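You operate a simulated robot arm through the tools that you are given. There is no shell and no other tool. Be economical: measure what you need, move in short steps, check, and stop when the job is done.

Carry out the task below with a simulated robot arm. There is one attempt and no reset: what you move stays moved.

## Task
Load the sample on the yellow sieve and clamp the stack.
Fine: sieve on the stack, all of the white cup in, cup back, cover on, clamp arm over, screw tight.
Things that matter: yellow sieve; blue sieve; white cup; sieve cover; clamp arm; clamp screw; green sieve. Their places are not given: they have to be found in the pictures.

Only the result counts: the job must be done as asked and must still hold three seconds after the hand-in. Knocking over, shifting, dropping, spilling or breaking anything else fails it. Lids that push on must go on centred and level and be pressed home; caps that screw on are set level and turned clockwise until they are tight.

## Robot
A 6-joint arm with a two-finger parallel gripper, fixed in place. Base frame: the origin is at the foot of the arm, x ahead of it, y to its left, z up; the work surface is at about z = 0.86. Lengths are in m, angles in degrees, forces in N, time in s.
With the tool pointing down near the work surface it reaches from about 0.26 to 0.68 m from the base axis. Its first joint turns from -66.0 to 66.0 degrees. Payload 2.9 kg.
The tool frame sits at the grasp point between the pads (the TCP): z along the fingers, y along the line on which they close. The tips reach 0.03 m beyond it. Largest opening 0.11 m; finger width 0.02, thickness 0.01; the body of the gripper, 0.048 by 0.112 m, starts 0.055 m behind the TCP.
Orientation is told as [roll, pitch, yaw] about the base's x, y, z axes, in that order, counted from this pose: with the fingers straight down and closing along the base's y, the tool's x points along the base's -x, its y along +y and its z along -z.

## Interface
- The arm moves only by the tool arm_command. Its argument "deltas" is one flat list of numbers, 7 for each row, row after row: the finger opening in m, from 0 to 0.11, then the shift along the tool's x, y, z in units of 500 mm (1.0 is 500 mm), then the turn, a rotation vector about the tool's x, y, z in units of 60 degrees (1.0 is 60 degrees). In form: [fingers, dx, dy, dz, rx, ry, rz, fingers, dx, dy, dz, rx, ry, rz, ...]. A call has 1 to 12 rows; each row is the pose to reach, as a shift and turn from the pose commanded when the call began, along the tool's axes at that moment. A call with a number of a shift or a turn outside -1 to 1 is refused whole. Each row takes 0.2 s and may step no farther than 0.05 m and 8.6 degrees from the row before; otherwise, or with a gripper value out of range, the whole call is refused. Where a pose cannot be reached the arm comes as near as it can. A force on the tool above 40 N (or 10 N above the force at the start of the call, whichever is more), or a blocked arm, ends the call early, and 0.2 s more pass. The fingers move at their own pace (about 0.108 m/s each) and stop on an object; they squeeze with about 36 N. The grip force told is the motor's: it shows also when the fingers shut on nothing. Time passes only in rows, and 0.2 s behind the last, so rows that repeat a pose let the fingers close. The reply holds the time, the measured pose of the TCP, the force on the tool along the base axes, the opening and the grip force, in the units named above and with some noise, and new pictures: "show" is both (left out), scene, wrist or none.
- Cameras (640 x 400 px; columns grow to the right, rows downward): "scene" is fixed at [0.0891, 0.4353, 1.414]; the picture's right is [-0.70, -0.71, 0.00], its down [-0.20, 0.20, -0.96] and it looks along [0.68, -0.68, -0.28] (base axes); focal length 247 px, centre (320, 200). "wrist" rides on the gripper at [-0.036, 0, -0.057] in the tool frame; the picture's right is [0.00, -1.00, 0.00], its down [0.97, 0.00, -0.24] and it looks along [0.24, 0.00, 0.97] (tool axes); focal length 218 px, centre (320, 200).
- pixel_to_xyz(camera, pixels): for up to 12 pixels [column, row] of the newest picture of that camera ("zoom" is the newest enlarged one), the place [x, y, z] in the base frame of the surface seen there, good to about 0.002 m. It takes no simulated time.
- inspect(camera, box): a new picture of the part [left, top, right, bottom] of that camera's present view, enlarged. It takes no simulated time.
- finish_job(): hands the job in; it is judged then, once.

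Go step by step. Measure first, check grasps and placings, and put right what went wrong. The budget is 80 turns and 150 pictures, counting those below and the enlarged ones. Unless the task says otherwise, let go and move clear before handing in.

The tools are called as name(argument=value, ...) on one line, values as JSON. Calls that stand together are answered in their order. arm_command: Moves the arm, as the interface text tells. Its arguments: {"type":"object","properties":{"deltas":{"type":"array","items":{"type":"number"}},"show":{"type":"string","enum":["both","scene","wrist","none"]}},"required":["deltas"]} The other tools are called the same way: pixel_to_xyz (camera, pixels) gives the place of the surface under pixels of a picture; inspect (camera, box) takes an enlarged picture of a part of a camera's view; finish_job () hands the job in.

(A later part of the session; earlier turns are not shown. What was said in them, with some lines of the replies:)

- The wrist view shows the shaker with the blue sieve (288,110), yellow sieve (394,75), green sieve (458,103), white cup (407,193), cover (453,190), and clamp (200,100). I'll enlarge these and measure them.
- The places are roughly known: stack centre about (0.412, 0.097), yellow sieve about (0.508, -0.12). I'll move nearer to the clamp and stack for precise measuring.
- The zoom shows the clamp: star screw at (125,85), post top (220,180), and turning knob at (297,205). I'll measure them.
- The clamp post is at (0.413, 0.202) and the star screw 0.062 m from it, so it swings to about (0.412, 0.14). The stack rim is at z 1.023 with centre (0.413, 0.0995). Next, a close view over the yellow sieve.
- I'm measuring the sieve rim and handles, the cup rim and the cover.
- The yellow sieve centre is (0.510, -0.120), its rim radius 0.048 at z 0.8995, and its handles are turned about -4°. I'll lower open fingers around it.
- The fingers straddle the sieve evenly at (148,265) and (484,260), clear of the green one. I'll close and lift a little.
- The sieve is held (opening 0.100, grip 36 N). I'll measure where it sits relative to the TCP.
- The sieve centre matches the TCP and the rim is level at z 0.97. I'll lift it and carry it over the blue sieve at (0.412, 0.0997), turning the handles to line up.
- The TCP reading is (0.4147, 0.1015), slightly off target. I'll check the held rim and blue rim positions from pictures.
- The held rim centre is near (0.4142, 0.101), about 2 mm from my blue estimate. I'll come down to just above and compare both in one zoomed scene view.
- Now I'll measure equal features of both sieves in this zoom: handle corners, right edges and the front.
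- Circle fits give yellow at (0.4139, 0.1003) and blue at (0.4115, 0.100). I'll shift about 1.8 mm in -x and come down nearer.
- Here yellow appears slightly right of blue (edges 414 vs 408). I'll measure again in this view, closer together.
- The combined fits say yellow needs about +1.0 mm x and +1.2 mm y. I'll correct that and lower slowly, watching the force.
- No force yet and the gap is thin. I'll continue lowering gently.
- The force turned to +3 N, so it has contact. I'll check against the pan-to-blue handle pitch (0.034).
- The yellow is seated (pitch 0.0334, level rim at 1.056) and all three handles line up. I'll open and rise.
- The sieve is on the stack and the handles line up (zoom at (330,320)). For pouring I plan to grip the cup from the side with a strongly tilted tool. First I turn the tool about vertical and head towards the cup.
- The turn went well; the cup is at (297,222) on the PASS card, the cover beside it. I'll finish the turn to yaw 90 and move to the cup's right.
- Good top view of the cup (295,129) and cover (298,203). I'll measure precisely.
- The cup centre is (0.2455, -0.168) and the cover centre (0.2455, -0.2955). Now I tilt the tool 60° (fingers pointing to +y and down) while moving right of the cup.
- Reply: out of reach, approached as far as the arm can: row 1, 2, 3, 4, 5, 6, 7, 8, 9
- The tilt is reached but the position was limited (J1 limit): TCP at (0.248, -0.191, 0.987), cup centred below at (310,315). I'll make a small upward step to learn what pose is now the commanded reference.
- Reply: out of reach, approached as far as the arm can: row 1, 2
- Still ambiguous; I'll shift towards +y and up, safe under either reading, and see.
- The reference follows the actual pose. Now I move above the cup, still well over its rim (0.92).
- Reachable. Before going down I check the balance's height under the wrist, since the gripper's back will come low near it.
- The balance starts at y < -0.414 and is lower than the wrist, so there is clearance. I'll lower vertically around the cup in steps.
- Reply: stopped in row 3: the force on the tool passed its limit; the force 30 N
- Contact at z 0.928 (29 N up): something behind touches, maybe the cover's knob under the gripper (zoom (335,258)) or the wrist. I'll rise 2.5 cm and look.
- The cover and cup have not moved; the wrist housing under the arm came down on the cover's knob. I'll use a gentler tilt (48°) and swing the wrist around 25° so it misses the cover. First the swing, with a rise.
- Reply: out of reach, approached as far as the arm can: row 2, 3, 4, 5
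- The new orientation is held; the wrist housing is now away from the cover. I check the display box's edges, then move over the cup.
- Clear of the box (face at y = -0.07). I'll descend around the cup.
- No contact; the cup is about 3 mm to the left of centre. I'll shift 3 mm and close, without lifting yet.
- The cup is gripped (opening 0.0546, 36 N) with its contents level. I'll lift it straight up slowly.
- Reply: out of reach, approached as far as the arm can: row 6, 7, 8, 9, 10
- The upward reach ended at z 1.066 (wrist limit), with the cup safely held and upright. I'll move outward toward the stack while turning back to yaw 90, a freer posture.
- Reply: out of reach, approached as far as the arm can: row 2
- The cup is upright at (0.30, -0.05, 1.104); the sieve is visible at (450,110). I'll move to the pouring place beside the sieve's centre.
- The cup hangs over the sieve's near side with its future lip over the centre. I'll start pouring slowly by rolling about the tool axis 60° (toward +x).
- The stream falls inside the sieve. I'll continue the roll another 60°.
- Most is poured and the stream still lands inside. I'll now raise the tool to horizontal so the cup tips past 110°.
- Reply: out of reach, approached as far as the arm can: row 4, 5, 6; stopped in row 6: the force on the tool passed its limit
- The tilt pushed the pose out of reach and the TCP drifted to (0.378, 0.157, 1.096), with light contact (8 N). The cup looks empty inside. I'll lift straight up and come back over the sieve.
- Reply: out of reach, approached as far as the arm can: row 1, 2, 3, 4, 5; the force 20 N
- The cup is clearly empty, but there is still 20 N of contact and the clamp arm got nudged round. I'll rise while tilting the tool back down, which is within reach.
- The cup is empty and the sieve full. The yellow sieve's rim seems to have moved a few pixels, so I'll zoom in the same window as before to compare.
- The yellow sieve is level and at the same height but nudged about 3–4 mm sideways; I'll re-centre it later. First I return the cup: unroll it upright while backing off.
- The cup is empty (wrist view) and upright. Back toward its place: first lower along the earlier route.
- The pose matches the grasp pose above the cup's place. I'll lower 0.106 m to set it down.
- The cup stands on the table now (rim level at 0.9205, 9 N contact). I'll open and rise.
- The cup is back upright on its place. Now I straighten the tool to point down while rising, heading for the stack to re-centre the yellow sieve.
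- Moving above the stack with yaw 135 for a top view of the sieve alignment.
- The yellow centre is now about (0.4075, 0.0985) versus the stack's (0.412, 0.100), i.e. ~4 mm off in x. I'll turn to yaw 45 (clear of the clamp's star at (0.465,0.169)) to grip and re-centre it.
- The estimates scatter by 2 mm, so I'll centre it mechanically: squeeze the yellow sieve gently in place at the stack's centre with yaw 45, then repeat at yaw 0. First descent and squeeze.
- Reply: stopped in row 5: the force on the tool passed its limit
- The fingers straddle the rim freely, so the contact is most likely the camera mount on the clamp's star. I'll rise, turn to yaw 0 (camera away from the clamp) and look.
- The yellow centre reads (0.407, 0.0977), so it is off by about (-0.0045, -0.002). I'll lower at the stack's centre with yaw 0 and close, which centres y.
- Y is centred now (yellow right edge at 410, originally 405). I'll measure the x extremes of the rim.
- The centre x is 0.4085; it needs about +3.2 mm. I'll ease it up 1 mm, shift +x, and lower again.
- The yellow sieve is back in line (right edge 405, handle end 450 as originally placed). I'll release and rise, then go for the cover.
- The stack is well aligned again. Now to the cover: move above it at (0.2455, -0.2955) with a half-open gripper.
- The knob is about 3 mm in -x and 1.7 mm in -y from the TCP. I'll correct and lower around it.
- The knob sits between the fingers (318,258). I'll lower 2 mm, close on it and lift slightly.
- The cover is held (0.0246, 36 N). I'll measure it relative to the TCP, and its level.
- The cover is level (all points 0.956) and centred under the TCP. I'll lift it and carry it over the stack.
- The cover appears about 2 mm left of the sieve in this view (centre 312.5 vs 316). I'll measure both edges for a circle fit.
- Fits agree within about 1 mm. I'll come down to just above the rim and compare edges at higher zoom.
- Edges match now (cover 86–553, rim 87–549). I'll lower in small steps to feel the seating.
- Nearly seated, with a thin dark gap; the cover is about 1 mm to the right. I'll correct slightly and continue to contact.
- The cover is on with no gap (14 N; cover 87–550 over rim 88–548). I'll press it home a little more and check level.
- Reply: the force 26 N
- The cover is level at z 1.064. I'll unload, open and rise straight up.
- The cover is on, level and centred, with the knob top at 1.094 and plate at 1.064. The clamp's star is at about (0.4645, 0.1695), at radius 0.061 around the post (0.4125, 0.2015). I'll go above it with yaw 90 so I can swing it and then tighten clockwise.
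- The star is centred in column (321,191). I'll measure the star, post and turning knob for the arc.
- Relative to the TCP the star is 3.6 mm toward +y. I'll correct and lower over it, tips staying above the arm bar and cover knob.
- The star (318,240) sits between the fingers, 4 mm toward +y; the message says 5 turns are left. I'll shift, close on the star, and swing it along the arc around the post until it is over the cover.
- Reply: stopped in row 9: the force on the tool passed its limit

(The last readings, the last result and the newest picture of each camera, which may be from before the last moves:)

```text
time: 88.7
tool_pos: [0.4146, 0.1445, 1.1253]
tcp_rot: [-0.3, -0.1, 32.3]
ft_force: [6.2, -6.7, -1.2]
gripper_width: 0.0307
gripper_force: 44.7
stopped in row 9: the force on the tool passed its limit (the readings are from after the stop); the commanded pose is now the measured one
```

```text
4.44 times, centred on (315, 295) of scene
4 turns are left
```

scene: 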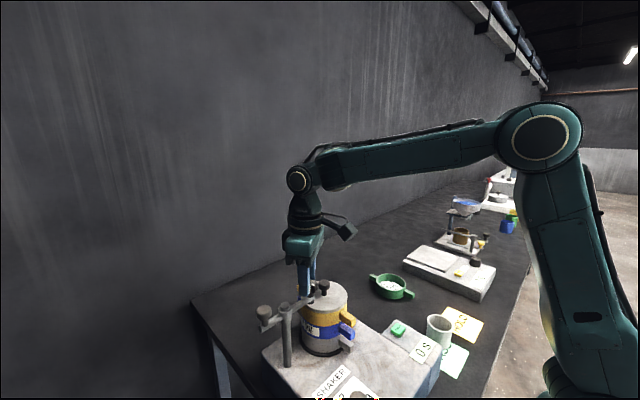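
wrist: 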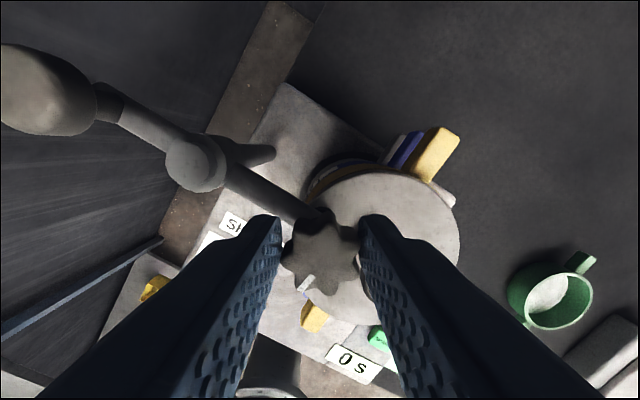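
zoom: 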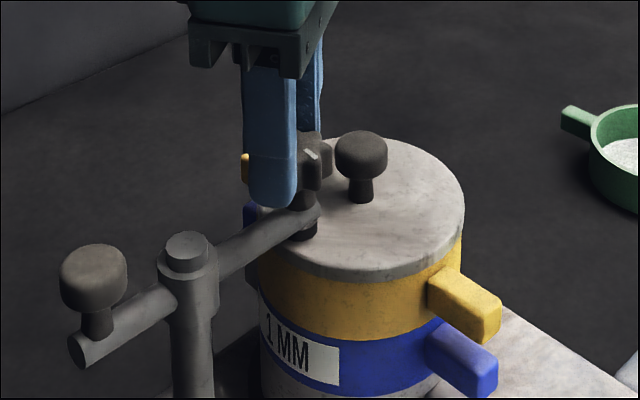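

The clamp arm is over the cover with the screw foot at (305,232) just above the plate. Now I tighten clockwise: 120°, re-grip, another 120°, watching the forces.

arm_command(deltas=[0.02, 0, 0, 0, 0, 0, 0.125, 0.02, 0, 0, 0, 0, 0, 0.25, 0.02, 0, 0, 0, 0, 0, 0.375, 0.02, 0, 0, 0, 0, 0, 0.5, 0.02, 0, 0, 0, 0, 0, 0.625, 0.02, 0, 0, 0, 0, 0, 0.75, 0.02, 0, 0, 0, 0, 0, 0.875, 0.02, 0, 0, 0, 0, 0, 1.0], show="none")

arm_command(deltas=[0.02, 0, 0, 0, 0, 0, 0.125, 0.02, 0, 0, 0, 0, 0, 0.25, 0.02, 0, 0, 0, 0, 0, 0.375, 0.02, 0, 0, 0, 0, 0, 0.5, 0.02, 0, 0, 0, 0, 0, 0.625, 0.02, 0, 0, 0, 0, 0, 0.75, 0.02, 0, 0, 0, 0, 0, 0.875, 0.02, 0, 0, 0, 0, 0, 1.0], show="wrist")

arm_command(deltas=[0.05, 0, 0, 0, 0, 0, 0, 0.05, 0, 0, 0, 0, 0, 0, 0.05, 0, 0, 0, 0, 0, 0], show="none")

arm_command(deltas=[0.05, 0, 0, 0, 0, 0, -0.125, 0.05, 0, 0, 0, 0, 0, -0.25, 0.05, 0, 0, 0, 0, 0, -0.375, 0.05, 0, 0, 0, 0, 0, -0.5, 0.05, 0, 0, 0, 0, 0, -0.625, 0.05, 0, 0, 0, 0, 0, -0.75, 0.05, 0, 0, 0, 0, 0, -0.875, 0.05, 0, 0, 0, 0, 0, -1.0], show="none")

arm_command(deltas=[0.05, 0, 0, 0, 0, 0, -0.125, 0.05, 0, 0, 0, 0, 0, -0.25, 0.05, 0, 0, 0, 0, 0, -0.375, 0.05, 0, 0, 0, 0, 0, -0.5, 0.05, 0, 0, 0, 0, 0, -0.625, 0.05, 0, 0, 0, 0, 0, -0.75, 0.05, 0, 0, 0, 0, 0, -0.875, 0.05, 0, 0, 0, 0, 0, -1.0], show="wrist")

arm_command(deltas=[0.03, 0, 0, 0, 0, 0, 0, 0.02, 0, 0, 0, 0, 0, 0, 0.02, 0, 0, 0, 0, 0, 0], show="none")

arm_command(deltas=[0.02, 0, 0, 0, 0, 0, 0.125, 0.02, 0, 0, 0, 0, 0, 0.25, 0.02, 0, 0, 0, 0, 0, 0.375, 0.02, 0, 0, 0, 0, 0, 0.5, 0.02, 0, 0, 0, 0, 0, 0.625, 0.02, 0, 0, 0, 0, 0, 0.75, 0.02, 0, 0, 0, 0, 0, 0.875, 0.02, 0, 0, 0, 0, 0, 1.0], show="none")

arm_command(deltas=[0.02, 0, 0, 0, 0, 0, 0.125, 0.02, 0, 0, 0, 0, 0, 0.25, 0.02, 0, 0, 0, 0, 0, 0.375, 0.02, 0, 0, 0, 0, 0, 0.5, 0.02, 0, 0, 0, 0, 0, 0.625, 0.02, 0, 0, 0, 0, 0, 0.75, 0.02, 0, 0, 0, 0, 0, 0.875, 0.02, 0, 0, 0, 0, 0, 1.0], show="wrist")

inspect(camera="scene", box=[270, 260, 370, 340])

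```text
time: 89.6
tool_pos: [0.4142, 0.1413, 1.1267]
tcp_rot: [-0.3, -0.3, 6.1]
ft_force: [6.1, -7.2, -0.7]
gripper_width: 0.0309
gripper_force: 45.2
stopped in row 4: the force on the tool passed its limit (the readings are from after the stop); the commanded pose is now the measured one
```

```text
time: 90.6
tool_pos: [0.4152, 0.1403, 1.1256]
tcp_rot: [-0.3, -0.3, -23.0]
ft_force: [2.2, -9.7, -0.9]
gripper_width: 0.0308
gripper_force: 44.2
stopped in row 5: the force on the tool passed its limit (the readings are from after the stop); the commanded pose is now the measured one
```

wrist: 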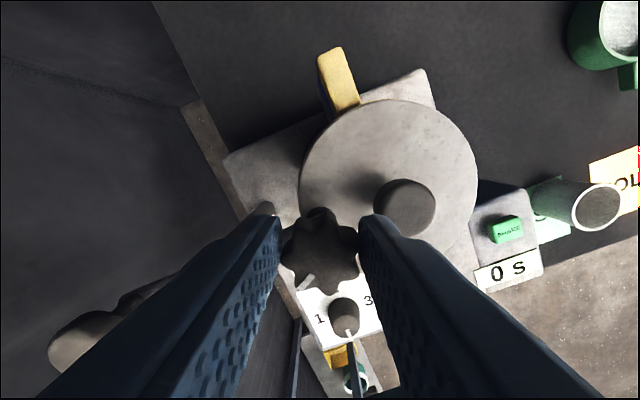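

```text
time: 91.4
tool_pos: [0.4151, 0.1408, 1.126]
tcp_rot: [-0.3, -0.3, -22.9]
ft_force: [0.2, -0.6, -0.2]
gripper_width: 0.0502
gripper_force: 0.0
```

```text
time: 93.2
tool_pos: [0.4139, 0.1401, 1.125]
tcp_rot: [-0.3, 0.1, 37.3]
ft_force: [-0.3, -0.1, 0.1]
gripper_width: 0.0499
gripper_force: 0.0
```

```text
time: 95.0
tool_pos: [0.4139, 0.1408, 1.1261]
tcp_rot: [-0.1, 0.3, 97.3]
ft_force: [-0.8, -0.5, 0.5]
gripper_width: 0.0501
gripper_force: 0.0
```

wrist: 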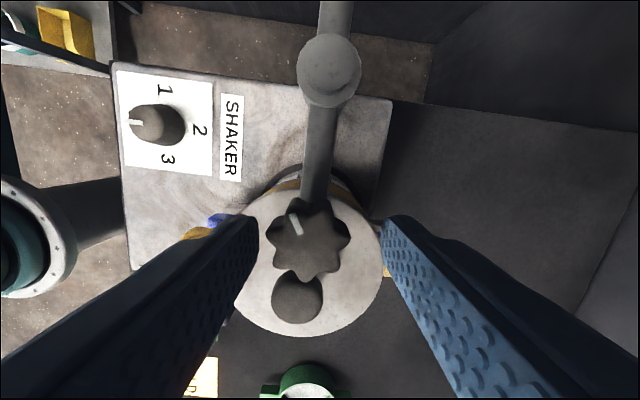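

```text
time: 95.8
tool_pos: [0.4143, 0.1401, 1.1259]
tcp_rot: [-0.1, 0.5, 97.1]
ft_force: [0.5, -1.1, -0.7]
gripper_width: 0.0314
gripper_force: 45.0
```

```text
time: 97.6
tool_pos: [0.4161, 0.1416, 1.1256]
tcp_rot: [-0.4, 0.1, 37.0]
ft_force: [-0.4, -1.8, -4.8]
gripper_width: 0.0315
gripper_force: 44.8
```

```text
time: 99.4
tool_pos: [0.4149, 0.1415, 1.1256]
tcp_rot: [-0.3, -0.4, -22.9]
ft_force: [-7.0, 4.4, -14.1]
gripper_width: 0.0314
gripper_force: 45.2
```

wrist: 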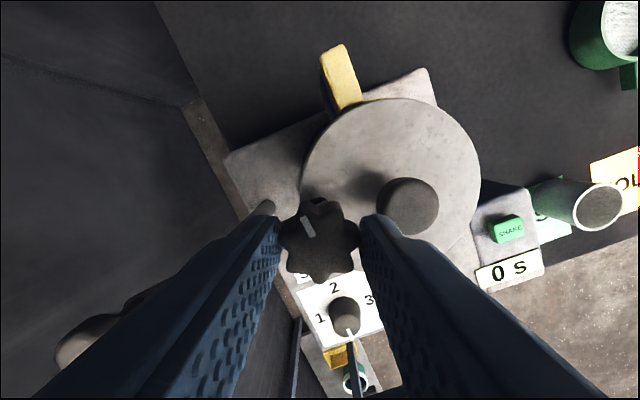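

```text
5.00 times, centred on (320, 300) of scene
3 turns are left
```

zoom: 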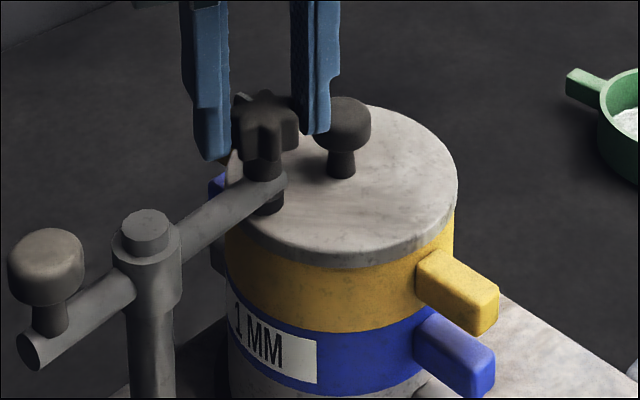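

The star turned about 175° in all (its mark moved), and the tool is now pulled down 14 N as the screw goes in; it is not yet tight. I'll keep tightening with re-grips.

arm_command(deltas=[0.02, 0, 0, 0, 0, 0, 0.125, 0.02, 0, 0, 0, 0, 0, 0.25, 0.02, 0, 0, 0, 0, 0, 0.375, 0.02, 0, 0, 0, 0, 0, 0.5, 0.02, 0, 0, 0, 0, 0, 0.625, 0.02, 0, 0, 0, 0, 0, 0.75, 0.02, 0, 0, 0, 0, 0, 0.875, 0.02, 0, 0, 0, 0, 0, 1.0], show="none")

arm_command(deltas=[0.05, 0, 0, 0, 0, 0, 0, 0.05, 0, 0, 0, 0, 0, 0, 0.05, 0, 0, 0, 0, 0, 0], show="none")

arm_command(deltas=[0.05, 0, 0, 0, 0, 0, -0.125, 0.05, 0, 0, 0, 0, 0, -0.25, 0.05, 0, 0, 0, 0, 0, -0.375, 0.05, 0, 0, 0, 0, 0, -0.5, 0.05, 0, 0, 0, 0, 0, -0.625, 0.05, 0, 0, 0, 0, 0, -0.75, 0.05, 0, 0, 0, 0, 0, -0.875, 0.05, 0, 0, 0, 0, 0, -1.0], show="none")

arm_command(deltas=[0.05, 0, 0, 0, 0, 0, -0.125, 0.05, 0, 0, 0, 0, 0, -0.25, 0.05, 0, 0, 0, 0, 0, -0.375, 0.05, 0, 0, 0, 0, 0, -0.5, 0.05, 0, 0, 0, 0, 0, -0.625, 0.05, 0, 0, 0, 0, 0, -0.75, 0.05, 0, 0, 0, 0, 0, -0.875, 0.05, 0, 0, 0, 0, 0, -1.0], show="none")

arm_command(deltas=[0.03, 0, 0, 0, 0, 0, 0, 0.02, 0, 0, 0, 0, 0, 0, 0.02, 0, 0, 0, 0, 0, 0], show="none")

arm_command(deltas=[0.02, 0, 0, 0, 0, 0, 0.125, 0.02, 0, 0, 0, 0, 0, 0.25, 0.02, 0, 0, 0, 0, 0, 0.375, 0.02, 0, 0, 0, 0, 0, 0.5, 0.02, 0, 0, 0, 0, 0, 0.625, 0.02, 0, 0, 0, 0, 0, 0.75, 0.02, 0, 0, 0, 0, 0, 0.875, 0.02, 0, 0, 0, 0, 0, 1.0], show="none")

arm_command(deltas=[0.02, 0, 0, 0, 0, 0, 0.125, 0.02, 0, 0, 0, 0, 0, 0.25, 0.02, 0, 0, 0, 0, 0, 0.375, 0.02, 0, 0, 0, 0, 0, 0.5, 0.02, 0, 0, 0, 0, 0, 0.625, 0.02, 0, 0, 0, 0, 0, 0.75, 0.02, 0, 0, 0, 0, 0, 0.875, 0.02, 0, 0, 0, 0, 0, 1.0], show="wrist")

arm_command(deltas=[0.05, 0, 0, 0, 0, 0, 0, 0.05, 0, 0, 0, 0, 0, 0, 0.05, 0, 0, 0, 0, 0, 0], show="none")

arm_command(deltas=[0.05, 0, 0, 0, 0, 0, -0.125, 0.05, 0, 0, 0, 0, 0, -0.25, 0.05, 0, 0, 0, 0, 0, -0.375, 0.05, 0, 0, 0, 0, 0, -0.5, 0.05, 0, 0, 0, 0, 0, -0.625, 0.05, 0, 0, 0, 0, 0, -0.75, 0.05, 0, 0, 0, 0, 0, -0.875, 0.05, 0, 0, 0, 0, 0, -1.0], show="wrist")

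arm_command(deltas=[0.03, 0, 0, 0, 0, 0, 0, 0.02, 0, 0, 0, 0, 0, 0, 0.02, 0, 0, 0, 0, 0, 0], show="none")

arm_command(deltas=[0.02, 0, 0, 0, 0, 0, 0.125, 0.02, 0, 0, 0, 0, 0, 0.25, 0.02, 0, 0, 0, 0, 0, 0.375, 0.02, 0, 0, 0, 0, 0, 0.5, 0.02, 0, 0, 0, 0, 0, 0.625, 0.02, 0, 0, 0, 0, 0, 0.75, 0.02, 0, 0, 0, 0, 0, 0.875, 0.02, 0, 0, 0, 0, 0, 1.0], show="wrist")

inspect(camera="scene", box=[270, 260, 370, 340])

```text
time: 101.2
tool_pos: [0.416, 0.1411, 1.1261]
tcp_rot: [0.4, -0.3, -82.8]
ft_force: [-3.0, 2.3, 1.2]
gripper_width: 0.0313
gripper_force: 44.6
```

```text
time: 102.0
tool_pos: [0.4149, 0.141, 1.1253]
tcp_rot: [0.2, -0.4, -82.9]
ft_force: [-0.3, -0.3, 0.4]
gripper_width: 0.0499
gripper_force: 0.0
```

```text
time: 103.8
tool_pos: [0.4155, 0.1402, 1.1265]
tcp_rot: [-0.3, -0.2, -22.7]
ft_force: [-0.3, -0.1, 0.2]
gripper_width: 0.0502
gripper_force: 0.2
```

```text
time: 105.6
tool_pos: [0.4142, 0.141, 1.1261]
tcp_rot: [-0.4, 0.1, 37.3]
ft_force: [0.5, 0.9, -0.9]
gripper_width: 0.0503
gripper_force: 0.0
```

```text
time: 106.4
tool_pos: [0.4146, 0.1413, 1.1268]
tcp_rot: [-0.4, 0.0, 37.3]
ft_force: [0.0, 2.1, 0.8]
gripper_width: 0.0312
gripper_force: 45.1
```

```text
time: 108.2
tool_pos: [0.4152, 0.1399, 1.1262]
tcp_rot: [-0.4, -0.3, -23.3]
ft_force: [-5.5, -20.1, -0.3]
gripper_width: 0.0317
gripper_force: 44.7
```

```text
time: 110.0
tool_pos: [0.4162, 0.1425, 1.1252]
tcp_rot: [0.3, -0.3, -82.9]
ft_force: [-3.2, 2.9, -4.4]
gripper_width: 0.0317
gripper_force: 45.7
```

wrist: 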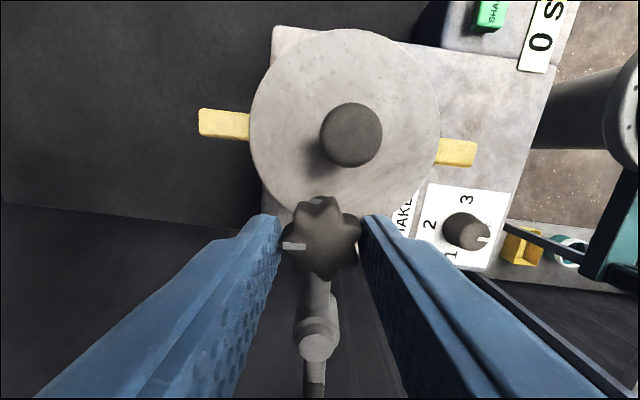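

```text
time: 110.8
tool_pos: [0.4153, 0.1409, 1.1261]
tcp_rot: [0.2, -0.4, -82.9]
ft_force: [-0.1, 0.5, 0.0]
gripper_width: 0.05
gripper_force: 0.0
```

```text
time: 112.6
tool_pos: [0.4153, 0.1418, 1.1256]
tcp_rot: [-0.3, -0.3, -22.7]
ft_force: [-0.1, -0.1, 0.8]
gripper_width: 0.05
gripper_force: 0.0
```

wrist: 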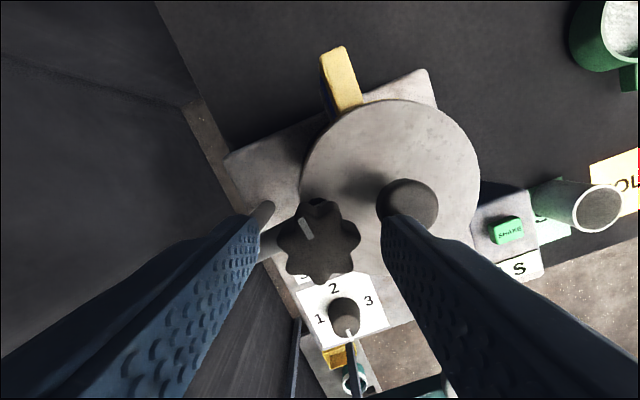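

```text
time: 113.4
tool_pos: [0.4142, 0.1411, 1.1256]
tcp_rot: [-0.4, -0.3, -22.8]
ft_force: [-1.2, 3.8, -1.9]
gripper_width: 0.0313
gripper_force: 45.1
```

```text
time: 115.2
tool_pos: [0.4161, 0.1432, 1.1278]
tcp_rot: [0.3, -0.3, -82.9]
ft_force: [-3.0, 2.0, -4.0]
gripper_width: 0.0312
gripper_force: 45.1
```

wrist: 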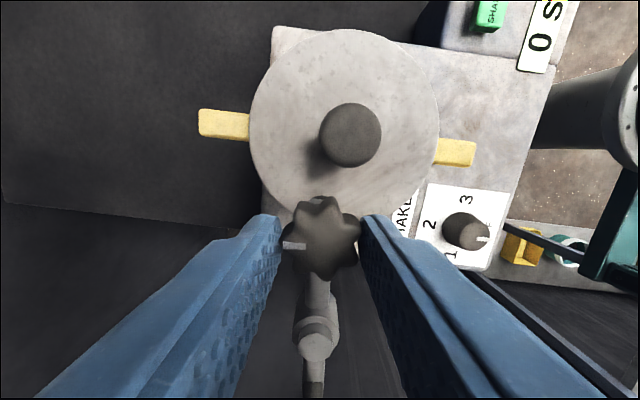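

```text
5.00 times, centred on (320, 300) of scene
2 turns are left
```

zoom: 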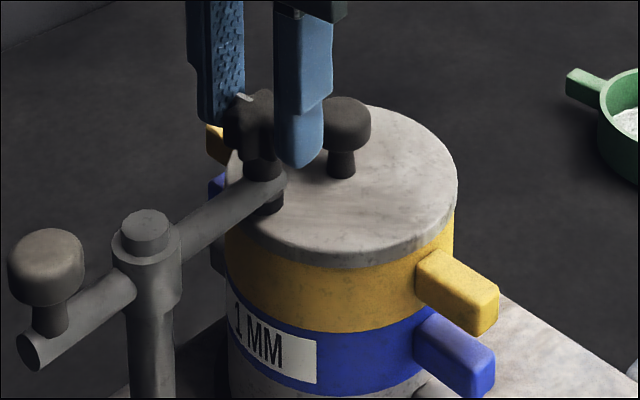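

The star's mark stays at the same world angle (about 20°) through the last three turning strokes while the fingers slip over the lobes, so the screw is tight. I'll open, rise clear and take a last look.

arm_command(deltas=[0.05, 0, 0, 0, 0, 0, 0, 0.06, 0, 0, 0, 0, 0, 0, 0.06, 0, 0, 0, 0, 0, 0, 0.06, 0, 0, -0.04, 0, 0, 0, 0.06, 0, 0, -0.12, 0, 0, 0, 0.06, 0, 0, -0.2, 0, 0, 0, 0.06, 0, 0, -0.28, 0, 0, 0, 0.06, 0, 0, -0.28, 0, 0, 0])

inspect(camera="scene", box=[260, 260, 380, 350])

```text
time: 117.0
tool_pos: [0.4129, 0.1439, 1.2655]
tcp_rot: [0.1, -0.5, -82.8]
ft_force: [0.1, -0.1, 0.1]
gripper_width: 0.0603
gripper_force: 0.0
```

scene: 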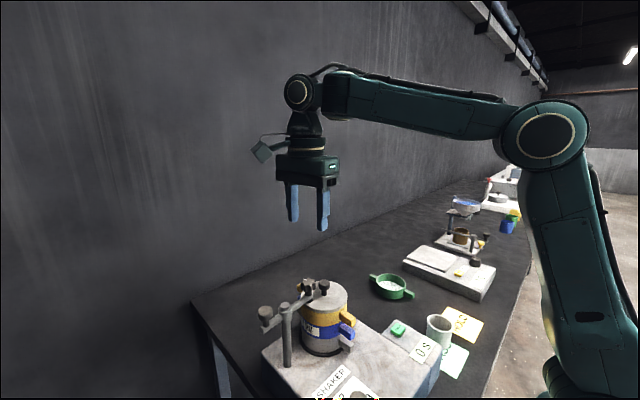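
wrist: 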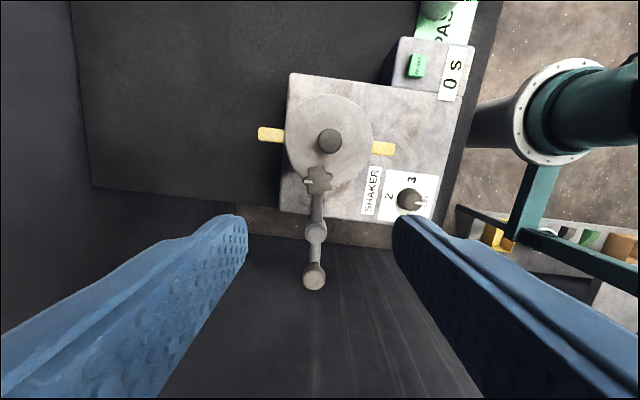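

```text
4.44 times, centred on (320, 305) of scene
1 turns are left
```

zoom: 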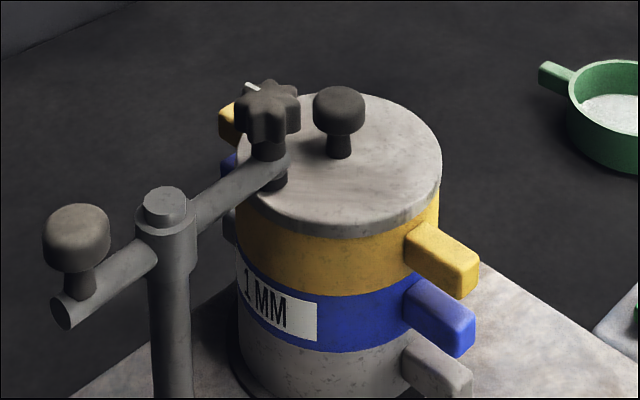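

The last view shows the clamp arm over the cover, the screw foot on the plate at (270,185), the cover level, the stack aligned and the gripper clear. I'm handing the job in.

finish_job()

```text
The job is handed in.
```

I've handed the job in. The yellow sieve is on the stack, the white cup is emptied into it and back in its place, and the cover is on and pressed home. The clamp arm is over the cover. I judge the screw tight because the star stopped turning while the fingers slipped over it.

While pouring, I bumped the clamp arm and knocked the yellow sieve 3–4 mm sideways, so I re-centred the sieve before putting the cover on. I saw no spill in the pictures.
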